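You operate a simulated robot arm through the tools that you are given. There is no shell and no other tool. Be economical: measure what you need, move in short steps, check, and stop when the job is done.

The job below is to be done with a simulated two-armed robot. You get a single attempt, and the scene is never put back.

TASK
Dust the open roll and the sheet beside it, then cap the roll with both hands.
Fine: the yellow tack roller lifts the dust and goes back; the cap board lies on the middle of the roll. Set down upright: pallet tack roller. What is to be rubbed or washed off counts as gone when no trace of it is left.
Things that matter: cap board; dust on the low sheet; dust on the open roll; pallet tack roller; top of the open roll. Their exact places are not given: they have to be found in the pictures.

The check looks at the end state, three seconds after you hand in, the way a careful person would. Anything else that was tipped, shoved, dropped, spilled or broken makes it a failure. Lids that push on must go on centred and level and be pressed home; caps that screw on are set level and turned clockwise until they are tight. Flat cloth is picked up by pressing the open fingertips on it (5 to 10 N) and closing them slowly along it; thin cloth reads only 2 to 8 mm in the jaws.

THE ROBOT
Two 7-joint arms with two-finger parallel grippers on one trunk, on a base that drives. Base frame: it is fixed to the floor where the robot stands at the start and does not move with it; the origin is under the middle of the robot, x ahead of it, y to its left, z up. Units: m, degrees, N and s.
The left shoulder is at the start at [0.07, 0.163, 1.145], the right one opposite. With the tool pointing down near the work surface each hand reaches from about 0.22 to 0.84 m from the robot's upright axis, wherever it stands, measured 20 degrees to its own side. Places, roughly: dust on the low sheet [0.8, 0, 0.6]; dust on the open roll [1.1, 0, 0.6]; pallet tack roller (8x4x15 cm) [0.5, 0.2, 0.7]; top of the open roll [1.1, -0.1, 0.6]. Payload 3.43 kg a hand.
Tool frame (each hand has its own): the origin (TCP) lies between the finger pads and is the grasp point; the fingertips stand 0.034 m ahead of it; z points along the fingers, y is the line along which they close. Largest opening 0.128 m; finger width 0.024, thickness 0.012; the body of the gripper, 0.048 by 0.13 m, starts 0.096 m behind the TCP.
Orientation is told as [roll, pitch, yaw] about the base's x, y, z axes, in that order, counted from this pose: with the fingers straight down and closing along the base's y, the tool's x points along the base's -x, its y along +y and its z along -z.

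THE INTERFACE
- The arms move only by the tool send_rows. It takes "left_targets", "right_targets" or both (then of equal length, played together; a hand with none holds still); each is a list of rows, each an object (a shift or turn left out is 0, a gripper value left out holds the last) with "slide": the shift along the base's x, y, z in units of 200 mm (1.0 is 200 mm), a list of three; "angular": the turn, a rotation vector about the base's x, y, z in units of 60 degrees (1.0 is 60 degrees), a list of three; "hand": the gripper command, from -1 (fully open) to 1 (shut), values between in proportion. In form: [{"slide": [dx, dy, dz], "angular": [ax, ay, az], "hand": hand}, ...]. A call has 1 to 20 rows; each row is the pose to reach, as a shift and turn from the pose commanded when the call began. A call with a number of a shift or a turn outside -1 to 1 is refused whole. A row lasts 0.2 s, in which the tool goes at most 0.05 m and 8.6 degrees; a call with a longer step from one row to the next is refused whole, and so is a gripper value outside its range. Where a pose cannot be reached the arm comes as near as it can. A force on the tool above 40 N (or 10 N above the force at the start of the call, whichever is more), or a blocked arm, ends the call early, and 0.2 s more pass. Each finger travels about 0.153 m/s and halts on what it meets, pressing with about 34 N; the grip force reading is that of the motor and also rises with nothing between the fingers. The clock runs only during rows and for 0.2 s after the last one: add rows that repeat a pose to give the fingers time. It gives the time, the measured TCP pose, the force on the tool (base axes), the opening and the grip force at its end, in the units of the frame above (readings bear some noise), with the torque about the TCP (base axes, N m) and any sound that the robot's microphone picked up.
- Cameras (640 x 400 px; columns grow to the right, rows downward): "scene" is now at [0.1334, -0.0055, 1.357]; the picture's right is [-0.05, -1.00, 0.00], its down [-0.71, 0.04, -0.70] and it looks along [0.70, -0.04, -0.71] (base axes); focal length 264 px, centre (320, 200). "left" rides on the left gripper at [0.076, 0.011, -0.16] in its tool frame; the picture's right is [-0.15, 0.99, 0.00], its down [-0.88, -0.13, -0.46] and it looks along [-0.45, -0.07, 0.89] (tool axes); focal length 234 px, centre (320, 200). "right" rides on the right gripper at [0.076, -0.011, -0.16] in its tool frame; the picture's right is [0.15, 0.99, 0.00], its down [-0.88, 0.13, -0.46] and it looks along [-0.45, 0.07, 0.89] (tool axes); focal length 234 px, centre (320, 200).
- camera(camera): a new picture of that camera. No time passes.
- lift_body(by): slides the trunk up (or, below 0, down) by that many m; the arms and the scene camera ride with it, the base frame stays. It gives what a move gives, with no picture.
- drive_base(legs): drives the robot by 1 to 6 legs, each [ahead, left, turn to the left] in m, m and degrees, along the robot's own axes; the way and the turn of a leg run together, so that a leg with both is an arc; at most 1.5 m and 180 degrees a leg. The arms and the cameras ride along, it lands a little off, and it stops where it bumps. It gives what a move gives.
- turn_head(pan, tilt): turns the head with the scene camera to pan (to the left, within 86 degrees either way) and tilt (down, from -29 to 69), counted from straight ahead of the robot. It gives what a move gives.
- pixel_to_xyz(camera, pixels): for up to 12 pixels [column, row] of the newest picture of that camera ("zoom" is the newest enlarged one), the place [x, y, z] in the base frame of the surface seen there, good to about 0.002 m. No time passes.
- zoom(camera, box): a new picture of the part [left, top, right, bottom] of that camera's present view, enlarged. No time passes.
- hand_in(): hands the job in; it is judged then, once.

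Keep the steps short. Do not move on a guess: measure, check each grasp and each placing, and mend mistakes. In all there are 80 turns and 78 pictures (those below and enlarged ones count). Leave the grippers open and the arms clear of the work at the hand-in unless told otherwise, and finish with a single line.

The tools are called after ">>>" by a JSON object that holds its "op" and its "data". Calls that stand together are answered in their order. send_rows: Moves the arms, as the interface text tells. Its arguments: {"type":"object","properties":{"left_targets":{"type":"array","items":{"type":"object","properties":{"slide":{"type":"array","items":{"type":"number"}},"angular":{"type":"array","items":{"type":"number"}},"hand":{"type":"number"}}}},"right_targets":{"type":"array","items":{"type":"object","properties":{"slide":{"type":"array","items":{"type":"number"}},"angular":{"type":"array","items":{"type":"number"}},"hand":{"type":"number"}}}}},"required":[]} The other tools are called the same way: lift_body (by) slides the trunk up or down; drive_base (legs) drives the base; turn_head (pan, tilt) turns the head that bears the scene camera; camera (camera) takes a picture; pixel_to_xyz (camera, pixels) gives the place of the surface under pixels of a picture; zoom (camera, box) takes an enlarged picture of a part of a camera's view; hand_in () hands the job in.

At the start:

```text
time_s: 0.0
left_tool_pos: [0.6255, 0.3604, 1.008]
left_ee_rot: [0.0, 0.0, 0.1]
left_wrist_force: [1.0, 0.4, -0.1]
left_wrist_torque: [-0.01, 0.0, 0.01]
left_width: 0.1282
left_gripper_force: 0.1
right_tool_pos: [0.5699, -0.1947, 1.0843]
right_ee_rot: [0.0, 0.0, 0.1]
right_wrist_force: [0.0, -0.1, 0.9]
right_wrist_torque: [0.01, -0.03, 0.01]
right_width: 0.1278
right_gripper_force: 0.0
trunk travel left (down, up): [-0.625, 0.315]
robot x, y, heading: [0.0017, 0.0021, 0.1]
head pan, tilt: [-3.0, 45.6]
```

scene: 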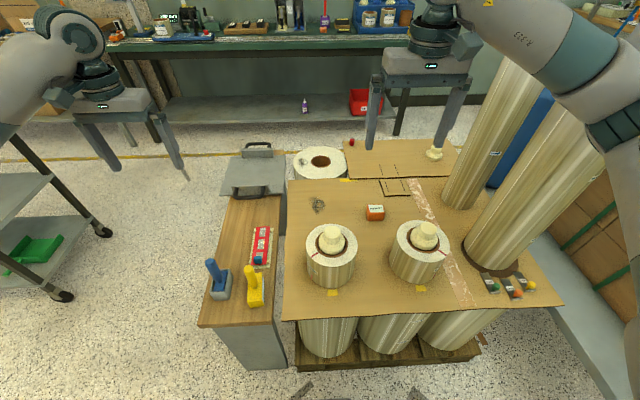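
right: 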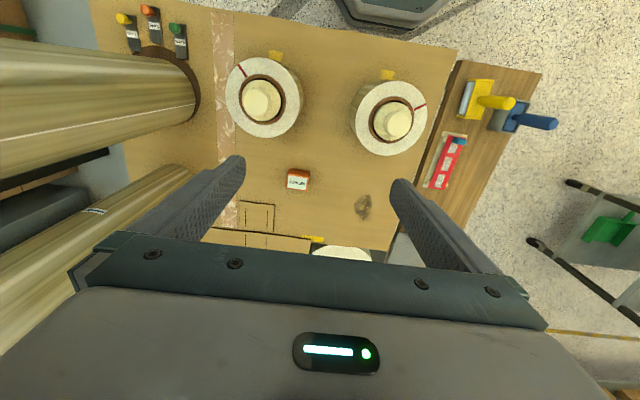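
left: 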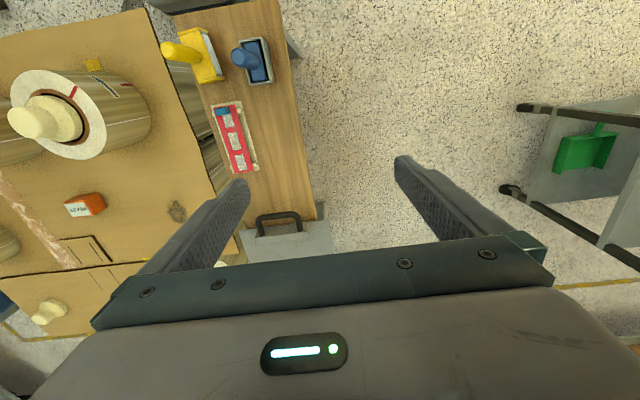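

I see a yellow roller at about (254,287) and a blue one beside it, a dark dust patch at about (318,204), an open roll at about (320,162), and a grey board with handles at about (253,175). I'll zoom in on these areas before measuring.

>>> {"op": "zoom", "data": {"camera": "scene", "box": [190, 130, 370, 242]}}

>>> {"op": "zoom", "data": {"camera": "scene", "box": [190, 220, 310, 310]}}

>>> {"op": "pixel_to_xyz", "data": {"camera": "scene", "pixels": [[318, 204], [300, 162], [320, 150], [340, 162], [320, 176], [320, 161], [258, 148], [250, 192], [250, 175], [250, 270], [254, 298], [213, 264]]}}

```text
3.56 times, centred on (280, 186) of scene
```

zoom: 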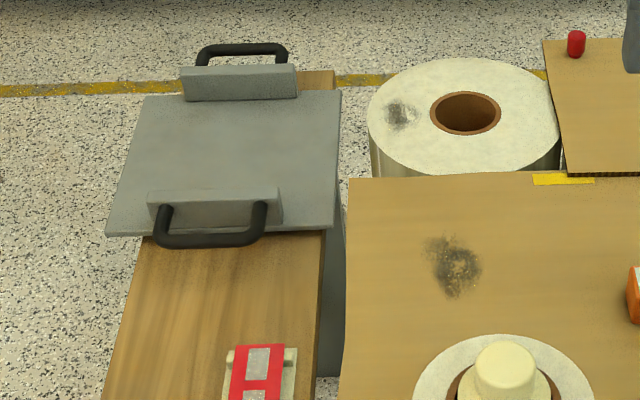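

```text
4.44 times, centred on (250, 265) of scene
```

zoom: 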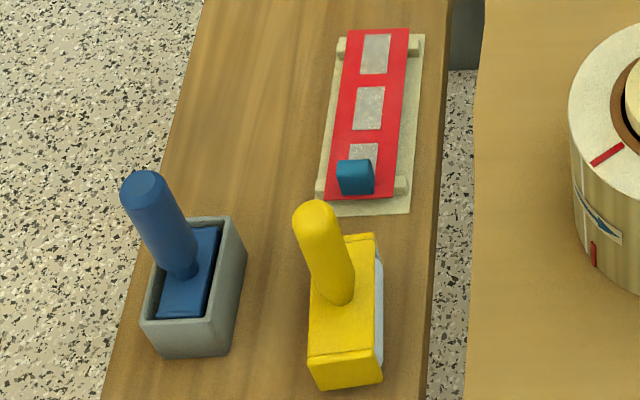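

```text
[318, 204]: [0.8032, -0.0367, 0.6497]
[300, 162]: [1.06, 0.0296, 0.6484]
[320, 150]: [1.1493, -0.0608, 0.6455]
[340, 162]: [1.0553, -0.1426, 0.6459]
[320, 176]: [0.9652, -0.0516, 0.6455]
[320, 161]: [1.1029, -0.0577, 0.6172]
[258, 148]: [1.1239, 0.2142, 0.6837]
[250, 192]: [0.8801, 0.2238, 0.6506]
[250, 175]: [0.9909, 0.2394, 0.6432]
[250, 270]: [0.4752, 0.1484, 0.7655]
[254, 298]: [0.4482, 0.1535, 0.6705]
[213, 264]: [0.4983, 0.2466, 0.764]
```

The yellow roller has a pale face on its right. I'll look at it and at both dust patches through the hand cameras.

>>> {"op": "zoom", "data": {"camera": "right", "box": [420, 60, 570, 200]}}

>>> {"op": "zoom", "data": {"camera": "left", "box": [150, 10, 310, 110]}}

>>> {"op": "pixel_to_xyz", "data": {"camera": "left", "pixels": [[197, 36], [203, 30], [222, 76], [197, 82], [215, 60], [168, 48], [205, 55], [160, 30], [260, 85], [260, 140]]}}

```text
2.86 times, centred on (495, 130) of right
```

zoom: 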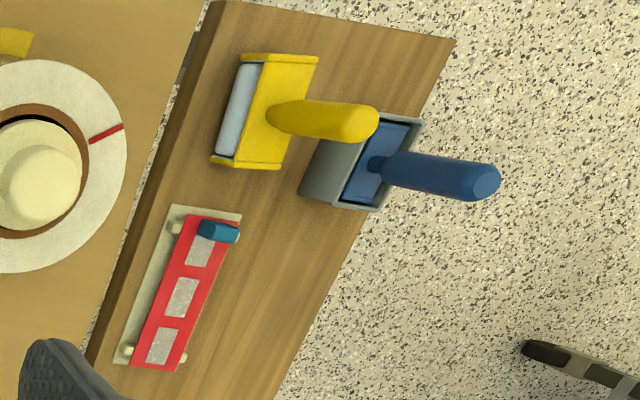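

```text
4.00 times, centred on (230, 60) of left
```

zoom: 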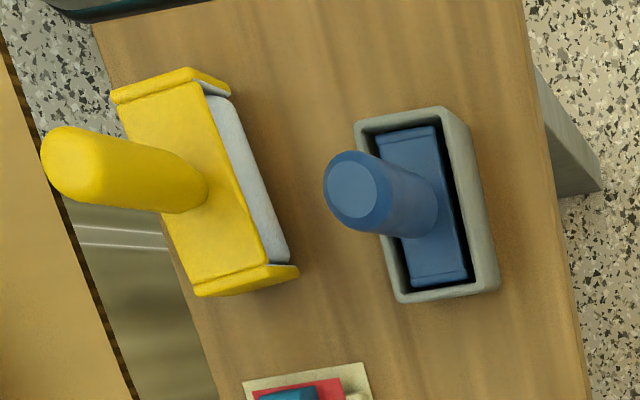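

```text
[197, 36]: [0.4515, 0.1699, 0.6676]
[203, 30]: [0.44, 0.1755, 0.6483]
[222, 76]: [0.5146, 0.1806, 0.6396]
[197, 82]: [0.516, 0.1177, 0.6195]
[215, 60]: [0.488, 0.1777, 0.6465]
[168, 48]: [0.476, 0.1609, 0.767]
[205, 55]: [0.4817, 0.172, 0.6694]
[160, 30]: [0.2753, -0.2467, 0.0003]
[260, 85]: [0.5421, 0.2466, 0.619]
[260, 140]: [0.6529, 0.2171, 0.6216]
```

The roller rests with its roll underneath and its handle upright. The dust spots are at about (0.80,-0.04) and (1.06,0.03), so I'll have to drive to reach the roll. I'll measure the floor and furniture first.

>>> {"op": "pixel_to_xyz", "data": {"camera": "scene", "pixels": [[297, 368], [470, 355], [245, 366], [200, 325], [285, 366], [105, 238], [65, 300], [160, 120], [210, 100], [380, 122], [300, 100], [288, 150]]}}

>>> {"op": "pixel_to_xyz", "data": {"camera": "zoom", "pixels": [[100, 20]]}}

>>> {"op": "turn_head", "data": {"pan": 50, "tilt": 40}}

>>> {"op": "camera", "data": {"camera": "scene"}}

```text
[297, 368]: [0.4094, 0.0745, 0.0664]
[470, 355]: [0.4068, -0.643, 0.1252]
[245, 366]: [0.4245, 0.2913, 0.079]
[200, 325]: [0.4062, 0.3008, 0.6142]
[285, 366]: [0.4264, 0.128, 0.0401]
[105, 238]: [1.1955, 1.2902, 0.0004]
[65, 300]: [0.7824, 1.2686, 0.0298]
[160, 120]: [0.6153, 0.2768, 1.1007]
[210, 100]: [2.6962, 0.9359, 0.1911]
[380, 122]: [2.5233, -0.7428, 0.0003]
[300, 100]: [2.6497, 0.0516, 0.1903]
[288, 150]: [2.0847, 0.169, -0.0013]
```

```text
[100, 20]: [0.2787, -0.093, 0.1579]
```

```text
time_s: 1.2
left_tool_pos: [0.6259, 0.3596, 1.0069]
left_ee_rot: [0.0, 0.0, 0.1]
left_wrist_force: [0.4, -0.1, 0.0]
left_wrist_torque: [-0.03, 0.0, 0.0]
left_width: 0.1278
left_gripper_force: 0.1
right_tool_pos: [0.5682, -0.1928, 1.0849]
right_ee_rot: [0.0, 0.0, -0.1]
right_wrist_force: [-0.1, 0.1, 0.3]
right_wrist_torque: [-0.01, 0.03, 0.01]
right_width: 0.1278
right_gripper_force: 0.1
trunk travel left (down, up): [-0.625, 0.315]
robot x, y, heading: [-0.0026, -0.0004, 0.0]
head pan, tilt: [50.0, 40.0]
```

```text
70 pictures are left
```

scene: 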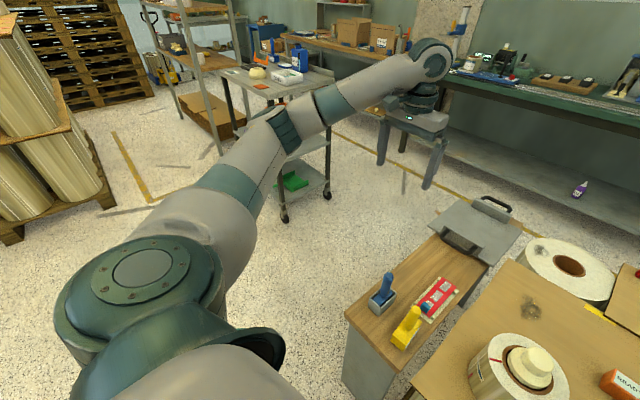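

The aisle to the left of the side table looks free. I'll check the cart, the rolls at far left and the floor, to plan the drive there and end facing the board (toward -y).

>>> {"op": "pixel_to_xyz", "data": {"camera": "scene", "pixels": [[15, 240], [110, 205], [250, 70], [300, 85], [330, 80], [285, 218], [328, 195], [150, 200], [345, 316], [430, 238], [485, 265], [468, 240]]}}

>>> {"op": "turn_head", "data": {"pan": 86, "tilt": 40}}

>>> {"op": "camera", "data": {"camera": "scene"}}

```text
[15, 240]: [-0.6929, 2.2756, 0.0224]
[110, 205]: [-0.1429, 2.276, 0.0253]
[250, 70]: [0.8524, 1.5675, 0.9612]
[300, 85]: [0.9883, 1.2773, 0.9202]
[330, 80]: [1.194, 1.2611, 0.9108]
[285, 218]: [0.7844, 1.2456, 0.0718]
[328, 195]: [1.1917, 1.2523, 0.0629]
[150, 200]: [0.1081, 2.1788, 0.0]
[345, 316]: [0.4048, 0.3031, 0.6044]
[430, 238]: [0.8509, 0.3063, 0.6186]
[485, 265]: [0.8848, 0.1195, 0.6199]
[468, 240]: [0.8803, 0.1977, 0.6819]
```

```text
time_s: 2.2
left_tool_pos: [0.627, 0.3585, 1.008]
left_ee_rot: [0.1, 0.1, 0.1]
left_wrist_force: [-0.1, 0.3, 0.5]
left_wrist_torque: [-0.01, 0.01, 0.02]
left_width: 0.1279
left_gripper_force: 0.0
right_tool_pos: [0.5692, -0.1936, 1.0848]
right_ee_rot: [0.0, -0.1, 0.0]
right_wrist_force: [-0.6, -0.3, 0.1]
right_wrist_torque: [0.01, -0.01, -0.03]
right_width: 0.1278
right_gripper_force: 0.0
trunk travel left (down, up): [-0.625, 0.315]
robot x, y, heading: [-0.0002, -0.0002, -0.2]
head pan, tilt: [85.9, 40.0]
```

```text
69 pictures are left
```

scene: 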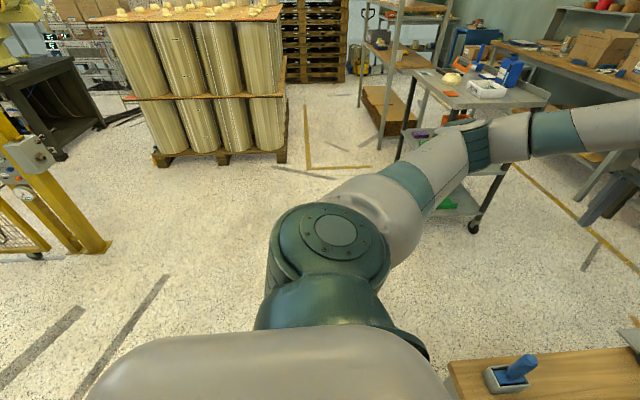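

It's clear: the cart starts at y≥1.25 and the table edge is at y≈0.31. I'll back off and shift left, turn right 90°, then slide along the aisle.

>>> {"op": "drive_base", "data": {"legs": [[-0.3, 0.78, 0], [0, 0, -90], [0, 1.25, 0]]}}

>>> {"op": "turn_head", "data": {"pan": 0, "tilt": 55}}

>>> {"op": "camera", "data": {"camera": "scene"}}

```text
time_s: 16.4
left_tool_pos: [1.3, 0.1404, 1.0074]
left_ee_rot: [0.0, -0.1, -90.5]
left_wrist_force: [-0.6, 0.7, 0.4]
left_wrist_torque: [-0.02, -0.04, 0.0]
left_width: 0.1279
left_gripper_force: 0.1
right_tool_pos: [0.7456, 0.2011, 1.0848]
right_ee_rot: [0.1, 0.0, -90.5]
right_wrist_force: [0.5, 0.4, 0.1]
right_wrist_torque: [0.0, 0.02, -0.02]
right_width: 0.128
right_gripper_force: 0.1
trunk travel left (down, up): [-0.625, 0.315]
robot x, y, heading: [0.9403, 0.7696, -90.5]
head pan, tilt: [85.9, 40.0]
```

```text
time_s: 18.0
left_tool_pos: [1.3002, 0.1395, 1.0078]
left_ee_rot: [0.0, 0.0, -90.5]
left_wrist_force: [-0.1, 0.2, 0.2]
left_wrist_torque: [0.03, 0.02, 0.01]
left_width: 0.1281
left_gripper_force: 0.1
right_tool_pos: [0.7454, 0.2017, 1.0852]
right_ee_rot: [0.0, 0.0, -90.5]
right_wrist_force: [-1.3, -0.7, 0.2]
right_wrist_torque: [0.03, 0.03, -0.02]
right_width: 0.1279
right_gripper_force: 0.0
trunk travel left (down, up): [-0.625, 0.315]
robot x, y, heading: [0.9454, 0.7662, -90.4]
head pan, tilt: [0.0, 55.0]
```

```text
68 pictures are left
```

scene: 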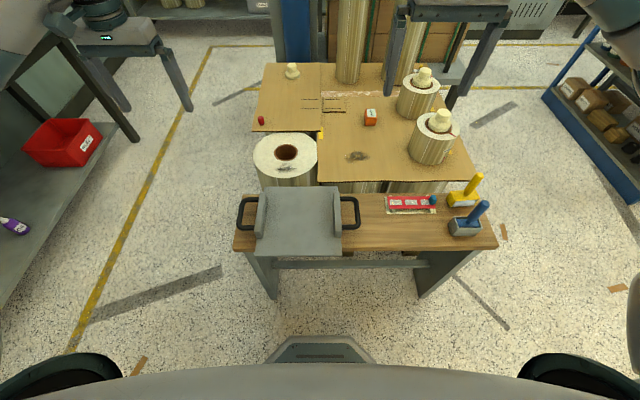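

Now I face the table with everything ahead. I'll zoom in on the dust, the board and the rollers and measure them, including my base front at (320,340).

>>> {"op": "zoom", "data": {"camera": "scene", "box": [230, 120, 390, 220]}}

>>> {"op": "pixel_to_xyz", "data": {"camera": "zoom", "pixels": [[200, 180], [240, 180], [220, 168], [220, 192], [476, 140], [555, 140], [515, 124], [515, 160], [94, 145], [350, 145], [222, 60], [220, 255]]}}

>>> {"op": "pixel_to_xyz", "data": {"camera": "scene", "pixels": [[320, 338], [285, 360], [345, 240], [270, 300]]}}

>>> {"op": "zoom", "data": {"camera": "scene", "box": [390, 160, 502, 240]}}

>>> {"op": "pixel_to_xyz", "data": {"camera": "zoom", "pixels": [[500, 90], [430, 180], [405, 210], [410, 260], [350, 200], [340, 260], [520, 245], [170, 265], [275, 265], [180, 215]]}}

```text
4.00 times, centred on (310, 170) of scene
```

zoom: 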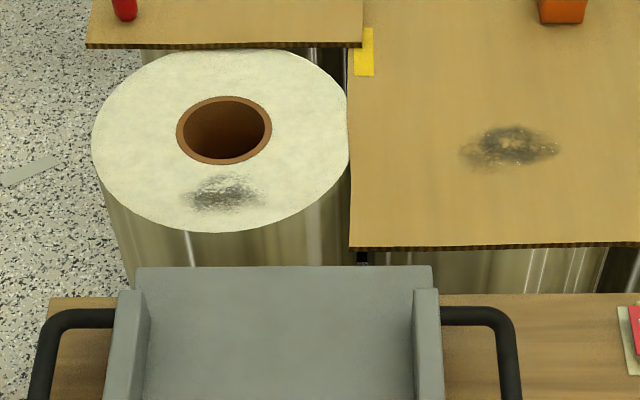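

```text
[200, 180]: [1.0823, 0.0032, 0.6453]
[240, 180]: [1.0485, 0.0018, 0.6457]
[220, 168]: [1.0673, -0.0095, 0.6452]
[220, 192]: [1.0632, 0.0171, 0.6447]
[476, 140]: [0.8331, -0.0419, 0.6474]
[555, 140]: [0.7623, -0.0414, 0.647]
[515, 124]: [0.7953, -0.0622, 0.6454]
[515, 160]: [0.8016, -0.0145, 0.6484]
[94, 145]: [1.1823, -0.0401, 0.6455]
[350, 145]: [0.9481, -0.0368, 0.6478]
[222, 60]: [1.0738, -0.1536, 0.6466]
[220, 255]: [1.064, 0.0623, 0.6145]
```

```text
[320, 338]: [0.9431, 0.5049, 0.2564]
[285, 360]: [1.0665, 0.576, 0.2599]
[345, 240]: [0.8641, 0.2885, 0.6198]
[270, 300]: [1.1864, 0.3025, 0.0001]
```

```text
5.00 times, centred on (446, 200) of scene
```

zoom: 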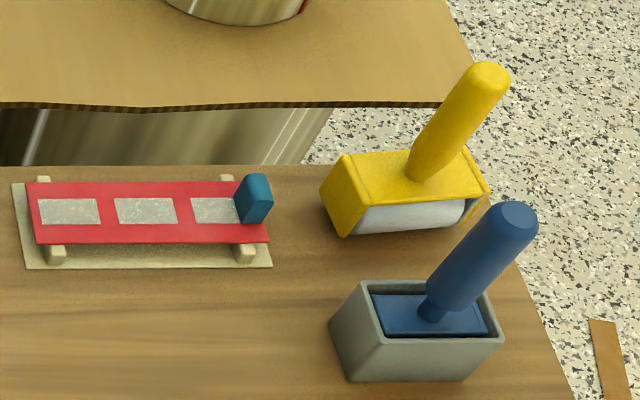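

```text
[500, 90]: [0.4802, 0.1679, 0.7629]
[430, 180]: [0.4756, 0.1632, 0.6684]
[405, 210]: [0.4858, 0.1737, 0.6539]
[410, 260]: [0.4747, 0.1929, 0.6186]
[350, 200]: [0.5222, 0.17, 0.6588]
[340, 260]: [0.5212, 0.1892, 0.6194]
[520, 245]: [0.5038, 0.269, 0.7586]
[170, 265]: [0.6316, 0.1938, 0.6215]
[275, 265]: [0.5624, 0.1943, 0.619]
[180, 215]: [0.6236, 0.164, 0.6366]
```

Base front is at y≈0.50 and the table edge at y≈0.31, so I can go 0.08 m ahead. The dust on the roll spans about x 1.04–1.09, y -0.015–0.03. The dust on the sheet spans about x 0.75–0.845, y -0.07–-0.01.

>>> {"op": "drive_base", "data": {"legs": [[0.08, 0, 0.4]]}}

```text
time_s: 19.1
left_tool_pos: [1.3028, 0.0627, 1.0062]
left_ee_rot: [0.0, 0.0, -90.1]
left_wrist_force: [-0.3, -0.1, 0.7]
left_wrist_torque: [0.04, -0.04, 0.03]
left_width: 0.1278
left_gripper_force: 0.0
right_tool_pos: [0.7469, 0.1213, 1.0847]
right_ee_rot: [0.0, 0.0, -90.2]
right_wrist_force: [-0.4, -0.7, 0.1]
right_wrist_torque: [0.04, 0.01, -0.02]
right_width: 0.1278
right_gripper_force: 0.0
trunk travel left (down, up): [-0.625, 0.315]
robot x, y, heading: [0.9413, 0.6906, -90.1]
head pan, tilt: [0.0, 55.0]
```

Next I move the right hand over toward the yellow handle, at about (0.478,0.164), staying high.

>>> {"op": "send_rows", "data": {"right_targets": [{"slide": [-0.2, 0.04, -0.08]}, {"slide": [-0.4, 0.08, -0.16]}, {"slide": [-0.6, 0.12, -0.24]}, {"slide": [-0.8, 0.16, -0.32]}, {"slide": [-1.0, 0.215, -0.4]}, {"slide": [-1.0, 0.215, -0.5]}]}}

>>> {"op": "send_rows", "data": {"right_targets": [{"slide": [-0.2, 0, -0.1]}, {"slide": [-0.35, 0, -0.2]}, {"slide": [-0.35, 0, -0.25]}, {"slide": [-0.35, 0, -0.25]}]}}

>>> {"op": "camera", "data": {"camera": "right"}}

```text
time_s: 20.4
left_tool_pos: [1.302, 0.0624, 1.0066]
left_ee_rot: [0.0, 0.0, -90.1]
left_wrist_force: [0.0, -0.1, -0.6]
left_wrist_torque: [-0.02, 0.02, -0.03]
left_width: 0.1279
left_gripper_force: 0.2
right_tool_pos: [0.5489, 0.1626, 0.9843]
right_ee_rot: [0.0, 0.0, -90.2]
right_wrist_force: [0.4, 0.0, -0.9]
right_wrist_torque: [0.03, 0.02, -0.02]
right_width: 0.128
right_gripper_force: 0.0
trunk travel left (down, up): [-0.625, 0.315]
robot x, y, heading: [0.9414, 0.6905, -90.1]
head pan, tilt: [0.0, 55.0]
```

```text
time_s: 21.4
left_tool_pos: [1.3018, 0.0639, 1.0077]
left_ee_rot: [0.0, 0.0, -90.1]
left_wrist_force: [0.2, -0.1, 0.7]
left_wrist_torque: [-0.01, -0.02, 0.0]
left_width: 0.128
left_gripper_force: 0.2
right_tool_pos: [0.4788, 0.1654, 0.9343]
right_ee_rot: [-0.1, 0.0, -90.2]
right_wrist_force: [1.0, 0.7, -0.7]
right_wrist_torque: [0.02, -0.01, -0.03]
right_width: 0.1282
right_gripper_force: 0.0
trunk travel left (down, up): [-0.625, 0.315]
robot x, y, heading: [0.9457, 0.691, -90.2]
head pan, tilt: [0.0, 55.0]
```

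```text
65 pictures are left
```

right: 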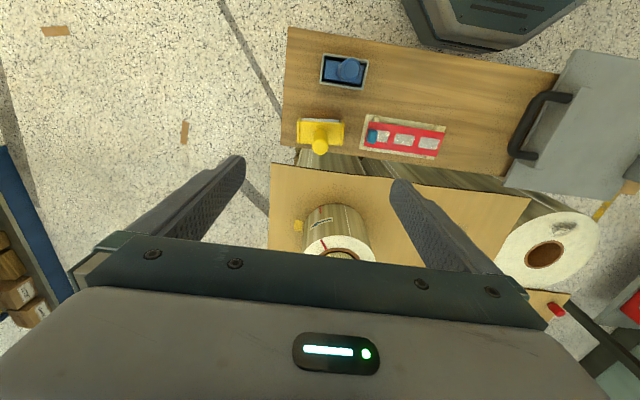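

The hand is above the handle. I'll zoom in to find the handle's centre and the body's direction precisely.

>>> {"op": "zoom", "data": {"camera": "right", "box": [280, 50, 376, 170]}}

>>> {"op": "pixel_to_xyz", "data": {"camera": "right", "pixels": [[320, 147], [311, 145], [328, 145], [320, 154], [302, 122], [342, 122], [303, 142], [341, 142], [320, 139]]}}

```text
3.33 times, centred on (328, 110) of right
```

zoom: 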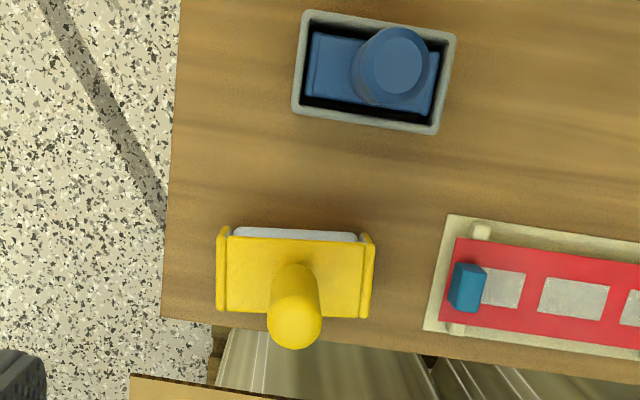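

```text
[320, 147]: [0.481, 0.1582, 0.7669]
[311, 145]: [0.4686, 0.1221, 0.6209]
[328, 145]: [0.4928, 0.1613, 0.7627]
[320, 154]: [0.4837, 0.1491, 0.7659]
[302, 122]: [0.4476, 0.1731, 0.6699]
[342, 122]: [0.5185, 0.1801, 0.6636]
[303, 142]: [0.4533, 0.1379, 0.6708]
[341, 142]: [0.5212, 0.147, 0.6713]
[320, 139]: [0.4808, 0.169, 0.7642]
```

The handle's centre is at about (0.481,0.159), and the body is turned about +6°. I'll turn the hand 6° to match and go down to z≈0.735, so the fingertips stay above the body top at 0.671.

>>> {"op": "send_rows", "data": {"right_targets": [{"slide": [0.01, -0.032, -0.2], "angular": [0, 0, 0.1], "hand": -1}, {"slide": [0.01, -0.032, -0.4], "angular": [0, 0, 0.1]}, {"slide": [0.01, -0.032, -0.6], "angular": [0, 0, 0.1]}, {"slide": [0.01, -0.032, -0.8], "angular": [0, 0, 0.1]}, {"slide": [0.01, -0.032, -0.995], "angular": [0, 0, 0.1]}, {"slide": [0.01, -0.032, -0.995], "angular": [0, 0, 0.1]}]}}

>>> {"op": "camera", "data": {"camera": "right"}}

```text
time_s: 22.9
left_tool_pos: [1.3028, 0.0633, 1.0069]
left_ee_rot: [0.0, 0.0, -90.1]
left_wrist_force: [0.0, -0.1, -0.1]
left_wrist_torque: [0.03, 0.01, -0.01]
left_width: 0.128
left_gripper_force: 0.0
right_tool_pos: [0.4796, 0.1584, 0.7347]
right_ee_rot: [0.0, 0.0, -84.3]
right_wrist_force: [-0.9, 0.5, -0.2]
right_wrist_torque: [0.03, 0.02, 0.03]
right_width: 0.128
right_gripper_force: 0.1
trunk travel left (down, up): [-0.625, 0.315]
robot x, y, heading: [0.9466, 0.6883, -90.2]
head pan, tilt: [0.0, 55.0]
```

```text
63 pictures are left
```

right: 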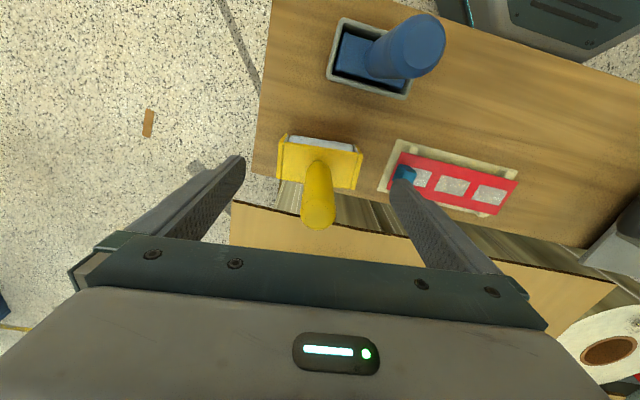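

The handle is centred between the fingers, so I'll close them.

>>> {"op": "send_rows", "data": {"right_targets": [{"hand": 0.2}, {"hand": 0.5}, {"hand": 1}, {"hand": 1}, {"hand": 1}]}}

```text
time_s: 24.1
left_tool_pos: [1.3026, 0.0638, 1.0075]
left_ee_rot: [0.0, 0.0, -90.2]
left_wrist_force: [-0.1, -0.4, -0.3]
left_wrist_torque: [-0.01, 0.0, 0.01]
left_width: 0.1279
left_gripper_force: 0.1
right_tool_pos: [0.4798, 0.1582, 0.7337]
right_ee_rot: [0.1, 0.0, -84.2]
right_wrist_force: [-1.0, 0.0, 0.1]
right_wrist_torque: [0.03, 0.03, 0.02]
right_width: 0.0229
right_gripper_force: 33.5
trunk travel left (down, up): [-0.625, 0.315]
robot x, y, heading: [0.9447, 0.692, -90.2]
head pan, tilt: [0.0, 55.0]
```

Gripped, with the opening at 0.023 m. I'll lift straight up and check that the roller came along. I'll also see how near the short roll is to the sheet dust.

>>> {"op": "send_rows", "data": {"right_targets": [{"slide": [0, 0, 0.15], "hand": 1}, {"slide": [0, 0, 0.4]}, {"slide": [0, 0, 0.65]}, {"slide": [0, 0, 0.65]}]}}

>>> {"op": "camera", "data": {"camera": "scene"}}

>>> {"op": "camera", "data": {"camera": "right"}}

```text
time_s: 25.1
left_tool_pos: [1.3018, 0.0638, 1.0063]
left_ee_rot: [0.0, 0.0, -90.1]
left_wrist_force: [-0.2, 0.7, 0.0]
left_wrist_torque: [-0.01, 0.0, -0.02]
left_width: 0.1279
left_gripper_force: 0.0
right_tool_pos: [0.4815, 0.1581, 0.8662]
right_ee_rot: [0.0, 0.0, -84.2]
right_wrist_force: [0.0, 0.2, -1.6]
right_wrist_torque: [0.01, -0.09, 0.0]
right_width: 0.0232
right_gripper_force: 33.8
trunk travel left (down, up): [-0.625, 0.315]
robot x, y, heading: [0.9441, 0.6889, -90.0]
head pan, tilt: [0.0, 55.0]
```

```text
62 pictures are left
```

scene: 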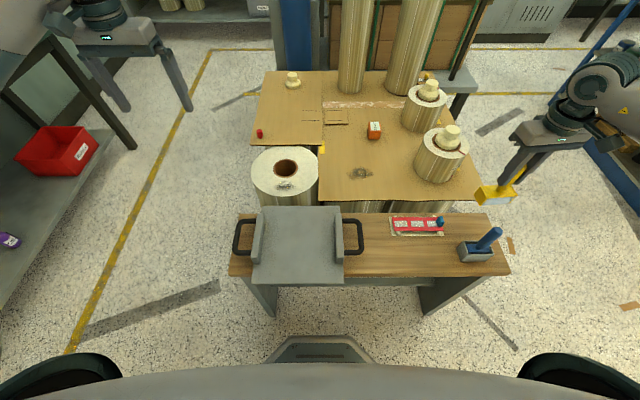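

```text
61 pictures are left
```

right: 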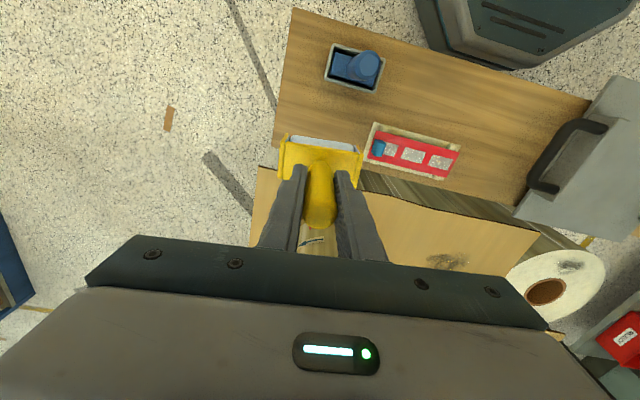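

The roller is held straight. Now I measure the short roll, the dust extents, and where the roller's bottom is in the hand.

>>> {"op": "zoom", "data": {"camera": "scene", "box": [330, 120, 530, 220]}}

>>> {"op": "pixel_to_xyz", "data": {"camera": "scene", "pixels": [[417, 160], [417, 145], [440, 180], [374, 138], [348, 173], [372, 173], [360, 167], [360, 180], [450, 130]]}}

>>> {"op": "pixel_to_xyz", "data": {"camera": "right", "pixels": [[287, 142], [357, 148], [320, 139], [350, 177], [285, 172]]}}

```text
3.20 times, centred on (430, 170) of scene
```

zoom: 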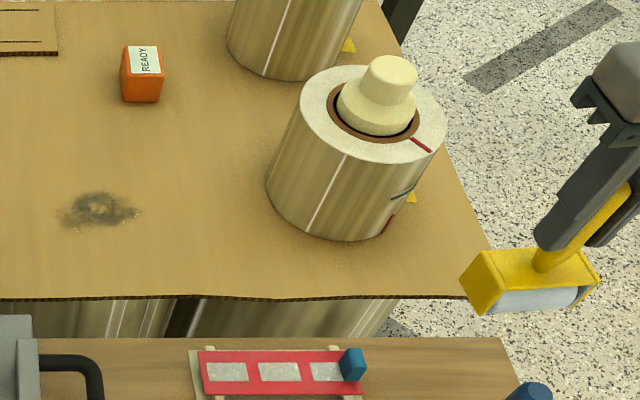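

```text
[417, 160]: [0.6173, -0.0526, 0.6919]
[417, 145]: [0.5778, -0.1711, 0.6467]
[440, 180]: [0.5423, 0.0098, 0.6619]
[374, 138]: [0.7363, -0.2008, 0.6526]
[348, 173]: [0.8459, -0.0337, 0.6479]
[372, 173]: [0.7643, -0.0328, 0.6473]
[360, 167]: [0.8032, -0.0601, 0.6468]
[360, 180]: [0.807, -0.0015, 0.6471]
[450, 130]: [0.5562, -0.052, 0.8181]
```

```text
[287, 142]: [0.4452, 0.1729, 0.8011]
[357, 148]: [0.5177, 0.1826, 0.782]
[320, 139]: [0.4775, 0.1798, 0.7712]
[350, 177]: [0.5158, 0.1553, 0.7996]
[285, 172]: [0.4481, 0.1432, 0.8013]
```

The short roll ends at x≈0.63, so it stays clear. I'll carry the roller along y≈0.16 over the table and then to above the near edge of the sheet dust, turning it back to yaw -90°.

>>> {"op": "send_rows", "data": {"right_targets": [{"slide": [0.2, 0, 0], "angular": [0, 0, -0.05], "hand": 1}, {"slide": [0.4, 0, 0], "angular": [0, 0, -0.1]}, {"slide": [0.6, 0, 0], "angular": [0, 0, -0.1]}, {"slide": [0.8, 0, 0], "angular": [0, 0, -0.1]}, {"slide": [0.98, 0, 0], "angular": [0, 0, -0.1]}, {"slide": [0.98, 0, 0], "angular": [0, 0, -0.1]}]}}

>>> {"op": "send_rows", "data": {"right_targets": [{"slide": [0.2, -0.1, 0]}, {"slide": [0.4, -0.2, -0.05]}, {"slide": [0.48, -0.4, -0.1]}, {"slide": [0.48, -0.6, -0.2]}, {"slide": [0.48, -0.65, -0.35]}, {"slide": [0.48, -0.65, -0.4]}, {"slide": [0.48, -0.65, -0.4]}]}}

>>> {"op": "camera", "data": {"camera": "scene"}}

```text
time_s: 26.4
left_tool_pos: [1.3015, 0.0631, 1.0083]
left_ee_rot: [0.0, 0.0, -90.0]
left_wrist_force: [0.5, -0.1, 0.5]
left_wrist_torque: [-0.01, -0.04, -0.01]
left_width: 0.1281
left_gripper_force: 0.2
right_tool_pos: [0.6755, 0.1587, 0.8648]
right_ee_rot: [0.0, 0.1, -90.2]
right_wrist_force: [-0.2, 1.0, -1.3]
right_wrist_torque: [-0.01, -0.12, 0.01]
right_width: 0.0227
right_gripper_force: 34.0
trunk travel left (down, up): [-0.625, 0.315]
robot x, y, heading: [0.9465, 0.6939, -90.2]
head pan, tilt: [0.0, 55.0]
```

```text
time_s: 28.1
left_tool_pos: [1.3029, 0.0629, 1.0074]
left_ee_rot: [0.0, 0.0, -90.1]
left_wrist_force: [-0.3, 0.2, 0.1]
left_wrist_torque: [0.01, -0.02, 0.0]
left_width: 0.128
left_gripper_force: 0.1
right_tool_pos: [0.7731, 0.0273, 0.7854]
right_ee_rot: [0.0, 0.0, -90.2]
right_wrist_force: [-0.2, -1.0, -0.9]
right_wrist_torque: [-0.01, 0.04, -0.04]
right_width: 0.0226
right_gripper_force: 34.0
trunk travel left (down, up): [-0.625, 0.315]
robot x, y, heading: [0.9399, 0.6881, -90.3]
head pan, tilt: [0.0, 55.0]
```

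```text
59 pictures are left
```

scene: 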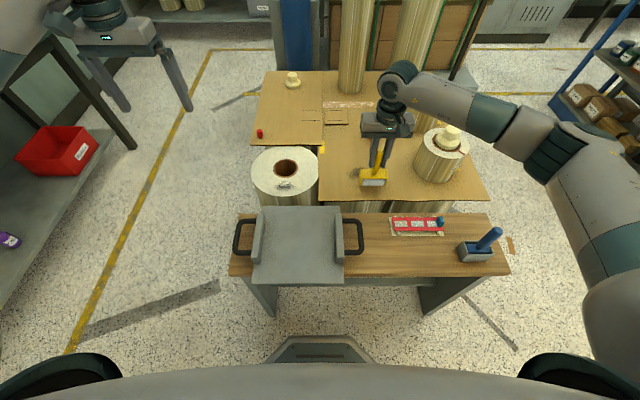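

I'm above the near edge of the sheet dust. I'll lower slowly and read the force to find contact.

>>> {"op": "send_rows", "data": {"right_targets": [{"slide": [0, 0, -0.06]}, {"slide": [0, 0, -0.09]}, {"slide": [0, 0, -0.105]}, {"slide": [0, 0, -0.12]}, {"slide": [0, 0, -0.12]}]}}

```text
time_s: 29.2
left_tool_pos: [1.3036, 0.0653, 1.0086]
left_ee_rot: [0.0, -0.1, -90.1]
left_wrist_force: [0.0, -0.3, 0.0]
left_wrist_torque: [0.0, 0.0, -0.01]
left_width: 0.1282
left_gripper_force: 0.1
right_tool_pos: [0.7724, 0.0294, 0.7664]
right_ee_rot: [0.0, -0.2, -90.1]
right_wrist_force: [-4.0, -2.9, 26.9]
right_wrist_torque: [-0.04, 0.73, 0.07]
right_width: 0.0228
right_gripper_force: 34.2
trunk travel left (down, up): [-0.625, 0.315]
robot x, y, heading: [0.945, 0.6883, -90.1]
head pan, tilt: [0.0, 55.0]
```

Contact, at 27 N, which is more than needed. I'll ease up about 2.5 mm and roll along -y and back.

>>> {"op": "send_rows", "data": {"right_targets": [{"slide": [0, 0, 0.0125]}, {"slide": [0, -0.1, 0.0125]}, {"slide": [0, -0.2, 0.0125]}, {"slide": [0, -0.3, 0.0125]}, {"slide": [0, -0.4, 0.0125]}, {"slide": [0, -0.5, 0.0125]}, {"slide": [0, -0.6, 0.0125]}, {"slide": [0, -0.6, 0.0125]}]}}

>>> {"op": "camera", "data": {"camera": "scene"}}

```text
time_s: 31.1
left_tool_pos: [1.3032, 0.0642, 1.0078]
left_ee_rot: [0.0, 0.0, -90.1]
left_wrist_force: [0.4, 1.1, -0.8]
left_wrist_torque: [0.0, -0.03, 0.05]
left_width: 0.1279
left_gripper_force: 0.1
right_tool_pos: [0.7718, -0.0907, 0.7644]
right_ee_rot: [-0.1, 0.0, -90.1]
right_wrist_force: [2.2, 0.3, 5.6]
right_wrist_torque: [-0.09, -0.47, 0.02]
right_width: 0.0231
right_gripper_force: 33.7
trunk travel left (down, up): [-0.625, 0.315]
robot x, y, heading: [0.9459, 0.6867, -90.3]
head pan, tilt: [0.0, 55.0]
```

```text
58 pictures are left
```

scene: 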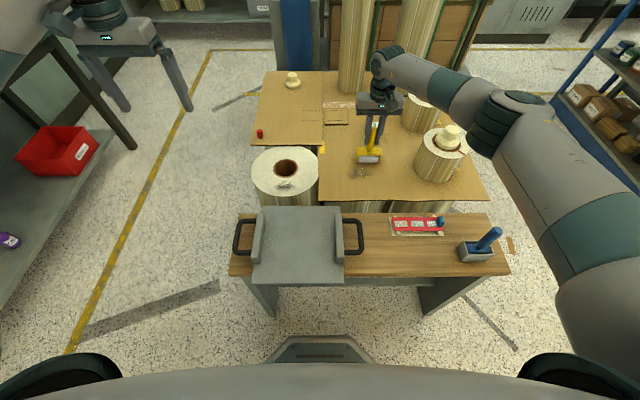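

>>> {"op": "zoom", "data": {"camera": "scene", "box": [325, 130, 405, 190]}}

```text
6.67 times, centred on (365, 160) of scene
```

zoom: 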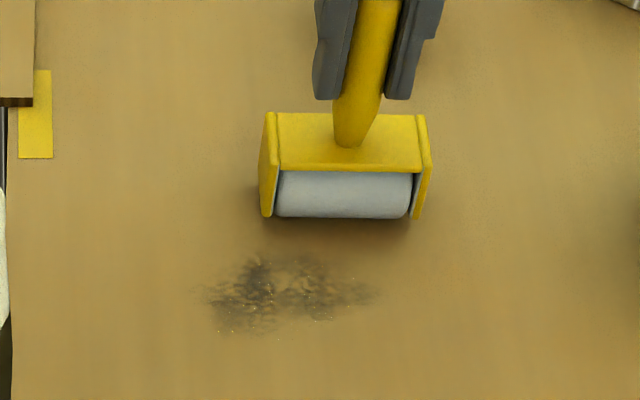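

It's working: the right part has faded. I'll shift 3 cm toward +x with a small lift and make several passes.

>>> {"op": "send_rows", "data": {"right_targets": [{"slide": [0.0, 0, 0.06]}, {"slide": [0.15, 0, 0.06]}, {"slide": [0.15, 0, -0.005]}, {"slide": [0.15, 0.12, -0.005]}, {"slide": [0.15, 0.24, -0.005]}, {"slide": [0.15, 0.36, -0.005]}, {"slide": [0.15, 0.48, -0.005]}, {"slide": [0.15, 0.6, -0.005]}, {"slide": [0.15, 0.48, -0.005]}, {"slide": [0.15, 0.36, -0.005]}, {"slide": [0.15, 0.24, -0.005]}, {"slide": [0.15, 0.12, -0.005]}, {"slide": [0.15, 0.0, -0.005]}, {"slide": [0.15, 0.12, -0.005]}, {"slide": [0.15, 0.24, -0.005]}, {"slide": [0.15, 0.36, -0.005]}, {"slide": [0.15, 0.48, -0.005]}, {"slide": [0.15, 0.6, -0.005]}, {"slide": [0.15, 0.6, 0.06]}, {"slide": [0.3, 0.6, 0.06]}]}}

>>> {"op": "send_rows", "data": {"right_targets": [{"slide": [0, 0, -0.065]}, {"slide": [0, -0.12, -0.065]}, {"slide": [0, -0.24, -0.065]}, {"slide": [0, -0.36, -0.065]}, {"slide": [0, -0.48, -0.065]}, {"slide": [0, -0.6, -0.065]}, {"slide": [0, -0.48, -0.065]}, {"slide": [0, -0.36, -0.065]}, {"slide": [0, -0.24, -0.065]}, {"slide": [0, -0.12, -0.065]}, {"slide": [0, 0, -0.065]}, {"slide": [0, -0.12, -0.065]}, {"slide": [0, -0.24, -0.065]}, {"slide": [0, -0.36, -0.065]}, {"slide": [0, -0.48, -0.065]}, {"slide": [0, -0.6, -0.065]}, {"slide": [0, -0.6, -0.065]}]}}

>>> {"op": "zoom", "data": {"camera": "scene", "box": [325, 130, 405, 190]}}

```text
time_s: 35.2
left_tool_pos: [1.3034, 0.0623, 1.0062]
left_ee_rot: [0.0, 0.1, -90.1]
left_wrist_force: [-0.3, -0.9, -0.5]
left_wrist_torque: [0.0, 0.04, 0.02]
left_width: 0.1281
left_gripper_force: 0.1
right_tool_pos: [0.8342, 0.0283, 0.7754]
right_ee_rot: [-0.1, 0.0, -90.3]
right_wrist_force: [0.7, 0.1, -2.1]
right_wrist_torque: [0.04, -0.07, 0.01]
right_width: 0.0228
right_gripper_force: 33.6
trunk travel left (down, up): [-0.625, 0.315]
robot x, y, heading: [0.9462, 0.6903, -90.1]
head pan, tilt: [0.0, 55.0]
```

```text
time_s: 38.9
left_tool_pos: [1.3018, 0.0617, 1.007]
left_ee_rot: [0.0, 0.0, -90.1]
left_wrist_force: [-0.3, 0.6, -0.1]
left_wrist_torque: [0.0, 0.0, 0.0]
left_width: 0.1282
left_gripper_force: 0.1
right_tool_pos: [0.8319, -0.0929, 0.7626]
right_ee_rot: [0.1, 0.0, -90.3]
right_wrist_force: [-0.7, 0.6, -1.3]
right_wrist_torque: [0.0, 0.05, 0.01]
right_width: 0.023
right_gripper_force: 33.5
trunk travel left (down, up): [-0.625, 0.315]
robot x, y, heading: [0.9439, 0.6875, -89.9]
head pan, tilt: [0.0, 55.0]
```

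```text
6.67 times, centred on (365, 160) of scene
```

zoom: 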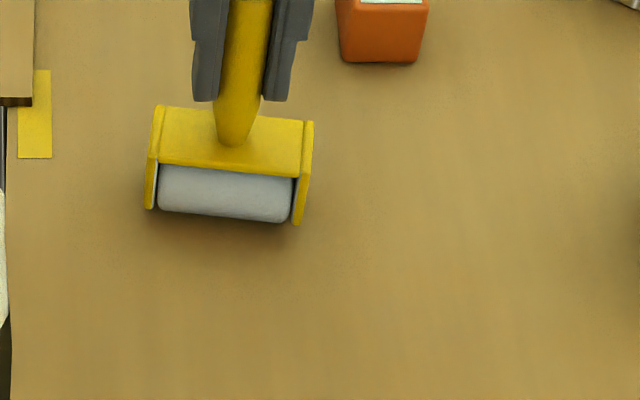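

The sheet looks clean, but the force at the end read no contact, so the handle may have slipped up a couple of mm. I'll lower it 3 mm and make one more firm pass on two lanes to be sure.

>>> {"op": "send_rows", "data": {"right_targets": [{"slide": [0, 0, -0.015]}, {"slide": [0, 0.12, -0.015]}, {"slide": [0, 0.24, -0.015]}, {"slide": [0, 0.36, -0.015]}, {"slide": [0, 0.48, -0.015]}, {"slide": [0, 0.6, -0.015]}, {"slide": [0, 0.6, -0.015]}]}}

>>> {"op": "send_rows", "data": {"right_targets": [{"slide": [0, 0, 0.06]}, {"slide": [-0.2, 0, 0.06]}, {"slide": [-0.2, 0, 0.0]}, {"slide": [-0.2, -0.12, 0.0]}, {"slide": [-0.2, -0.24, 0.0]}, {"slide": [-0.2, -0.36, 0.0]}, {"slide": [-0.2, -0.48, 0.0]}, {"slide": [-0.2, -0.6, 0.0]}, {"slide": [-0.2, -0.6, 0.0]}]}}

>>> {"op": "send_rows", "data": {"right_targets": [{"slide": [0, 0, 0.1]}, {"slide": [0, 0, 0.25]}, {"slide": [0, 0, 0.25]}]}}

>>> {"op": "zoom", "data": {"camera": "scene", "box": [325, 130, 405, 190]}}

>>> {"op": "camera", "data": {"camera": "right"}}

```text
time_s: 40.5
left_tool_pos: [1.3033, 0.0632, 1.0077]
left_ee_rot: [0.0, 0.0, -90.1]
left_wrist_force: [0.7, -1.4, 0.5]
left_wrist_torque: [0.01, 0.0, 0.01]
left_width: 0.1279
left_gripper_force: 0.1
right_tool_pos: [0.8335, 0.0316, 0.7619]
right_ee_rot: [0.0, -0.1, -90.1]
right_wrist_force: [-0.8, -3.1, 13.1]
right_wrist_torque: [-0.29, -0.48, 0.1]
right_width: 0.0223
right_gripper_force: 33.9
trunk travel left (down, up): [-0.625, 0.315]
robot x, y, heading: [0.9443, 0.6895, -90.5]
head pan, tilt: [0.0, 55.0]
```

```text
time_s: 42.5
left_tool_pos: [1.3029, 0.0648, 1.0078]
left_ee_rot: [0.0, 0.0, -90.1]
left_wrist_force: [0.7, 0.1, 0.6]
left_wrist_torque: [-0.01, 0.0, -0.01]
left_width: 0.1278
left_gripper_force: 0.1
right_tool_pos: [0.7927, -0.0907, 0.76]
right_ee_rot: [-0.1, 0.0, -90.3]
right_wrist_force: [1.4, 0.6, 3.7]
right_wrist_torque: [-0.03, -0.03, 0.04]
right_width: 0.0227
right_gripper_force: 34.3
trunk travel left (down, up): [-0.625, 0.315]
robot x, y, heading: [0.9417, 0.6924, -90.0]
head pan, tilt: [0.0, 55.0]
```

```text
time_s: 43.2
left_tool_pos: [1.3029, 0.0633, 1.007]
left_ee_rot: [0.0, 0.1, -90.0]
left_wrist_force: [-0.8, -0.6, 0.5]
left_wrist_torque: [0.0, -0.02, -0.01]
left_width: 0.1279
left_gripper_force: 0.0
right_tool_pos: [0.7933, -0.0911, 0.8102]
right_ee_rot: [0.0, 0.1, -90.2]
right_wrist_force: [0.1, -0.1, -1.5]
right_wrist_torque: [0.01, -0.02, 0.02]
right_width: 0.0223
right_gripper_force: 33.8
trunk travel left (down, up): [-0.625, 0.315]
robot x, y, heading: [0.9434, 0.6904, -90.0]
head pan, tilt: [0.0, 55.0]
```

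```text
6.67 times, centred on (365, 160) of scene
```

zoom: 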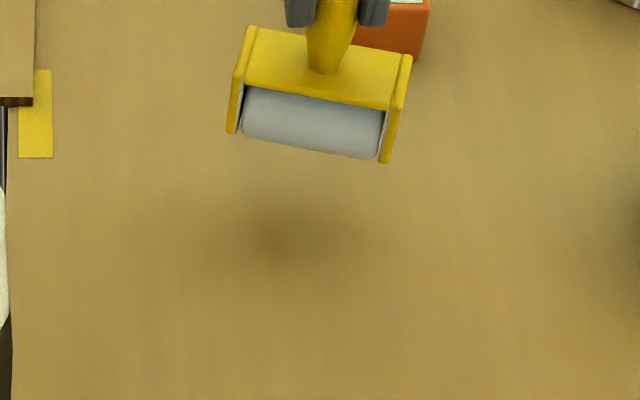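

```text
54 pictures are left
```

right: 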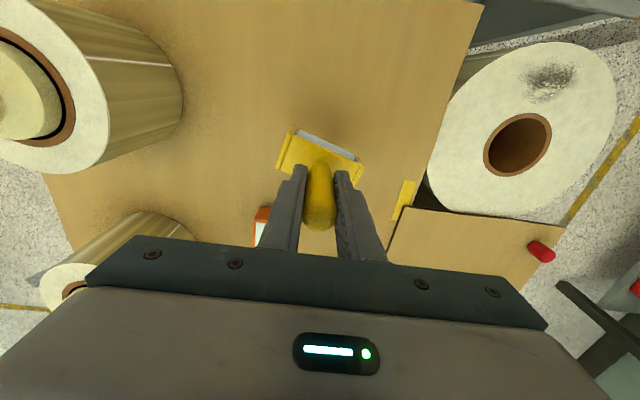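

The sheet is clean; the soft dark spot is the roller's shadow. The roller has twisted a bit in the grip, so I'll measure its direction.

>>> {"op": "pixel_to_xyz", "data": {"camera": "right", "pixels": [[295, 133], [360, 160], [282, 168], [351, 183], [300, 130], [363, 160]]}}

>>> {"op": "zoom", "data": {"camera": "right", "box": [260, 110, 380, 210]}}

```text
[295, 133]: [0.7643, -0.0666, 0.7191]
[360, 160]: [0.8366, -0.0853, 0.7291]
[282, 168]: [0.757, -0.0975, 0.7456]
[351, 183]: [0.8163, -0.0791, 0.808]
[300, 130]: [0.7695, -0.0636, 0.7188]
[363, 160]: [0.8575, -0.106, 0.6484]
```

```text
4.00 times, centred on (320, 160) of right
```

zoom: 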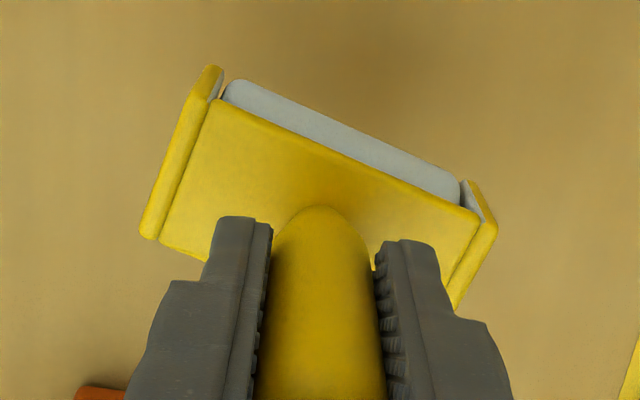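

The roller is turned about -15° from the x axis. I'll rotate the hand +15° and carry it to the near side of the dust on the roll.

>>> {"op": "send_rows", "data": {"right_targets": [{"slide": [0.2, 0.12, 0], "angular": [0, 0, 0.1], "hand": 1}, {"slide": [0.4, 0.24, 0], "angular": [0, 0, 0.2]}, {"slide": [0.6, 0.36, 0], "angular": [0, 0, 0.25]}, {"slide": [0.8, 0.48, 0], "angular": [0, 0, 0.25]}, {"slide": [1.0, 0.6, 0], "angular": [0, 0, 0.25]}, {"slide": [1.0, 0.6, 0], "angular": [0, 0, 0.25]}]}}

>>> {"op": "send_rows", "data": {"right_targets": [{"slide": [0.15, 0.05, 0]}, {"slide": [0.33, 0.05, 0]}, {"slide": [0.33, 0.05, -0.1]}, {"slide": [0.33, 0.05, -0.1]}]}}

>>> {"op": "camera", "data": {"camera": "scene"}}

>>> {"op": "camera", "data": {"camera": "right"}}

```text
time_s: 44.6
left_tool_pos: [1.302, 0.0637, 1.0081]
left_ee_rot: [-0.1, 0.0, -90.0]
left_wrist_force: [-0.5, -0.2, 0.2]
left_wrist_torque: [-0.03, 0.0, 0.0]
left_width: 0.128
left_gripper_force: 0.0
right_tool_pos: [0.9921, 0.0284, 0.8088]
right_ee_rot: [-0.1, -0.1, -75.2]
right_wrist_force: [-0.3, 0.7, -1.0]
right_wrist_torque: [0.03, -0.02, 0.01]
right_width: 0.0226
right_gripper_force: 34.2
trunk travel left (down, up): [-0.625, 0.315]
robot x, y, heading: [0.9472, 0.6905, -90.0]
head pan, tilt: [0.0, 55.0]
```

```text
time_s: 45.6
left_tool_pos: [1.3024, 0.0646, 1.0065]
left_ee_rot: [0.1, 0.0, -90.1]
left_wrist_force: [0.5, -0.3, 0.6]
left_wrist_torque: [-0.02, 0.01, -0.04]
left_width: 0.1281
left_gripper_force: 0.0
right_tool_pos: [1.0589, 0.0385, 0.7903]
right_ee_rot: [0.0, 0.1, -75.2]
right_wrist_force: [0.2, 1.0, -1.2]
right_wrist_torque: [0.03, 0.02, -0.02]
right_width: 0.0224
right_gripper_force: 33.7
trunk travel left (down, up): [-0.625, 0.315]
robot x, y, heading: [0.9418, 0.6886, -90.2]
head pan, tilt: [0.0, 55.0]
```

```text
52 pictures are left
```

scene: 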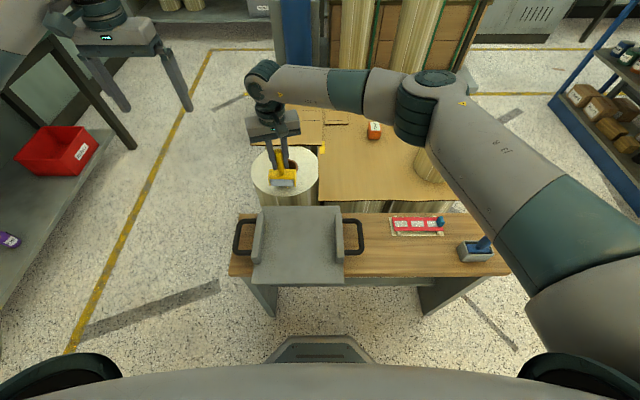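

```text
51 pictures are left
```

right: 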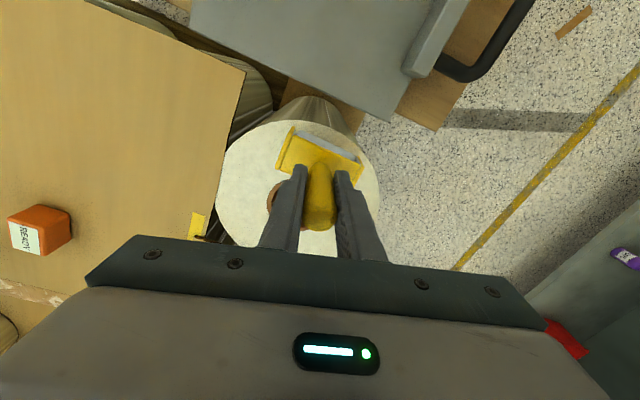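

The roller is above the near edge of the roll. I'll lower it to contact and check the force.

>>> {"op": "send_rows", "data": {"right_targets": [{"slide": [0.02, 0, -0.1]}, {"slide": [0.02, 0, -0.145]}, {"slide": [0.02, 0, -0.16]}, {"slide": [0.02, 0, -0.16]}]}}

```text
time_s: 46.6
left_tool_pos: [1.3025, 0.0648, 1.0087]
left_ee_rot: [0.0, -0.1, -90.2]
left_wrist_force: [-0.1, 0.4, -0.2]
left_wrist_torque: [-0.01, 0.01, 0.01]
left_width: 0.1281
left_gripper_force: 0.0
right_tool_pos: [1.0627, 0.0376, 0.7601]
right_ee_rot: [0.0, -0.3, -75.2]
right_wrist_force: [0.3, -2.3, 16.0]
right_wrist_torque: [-0.09, 0.18, 0.1]
right_width: 0.0223
right_gripper_force: 34.4
trunk travel left (down, up): [-0.625, 0.315]
robot x, y, heading: [0.9491, 0.6908, -90.1]
head pan, tilt: [0.0, 55.0]
```

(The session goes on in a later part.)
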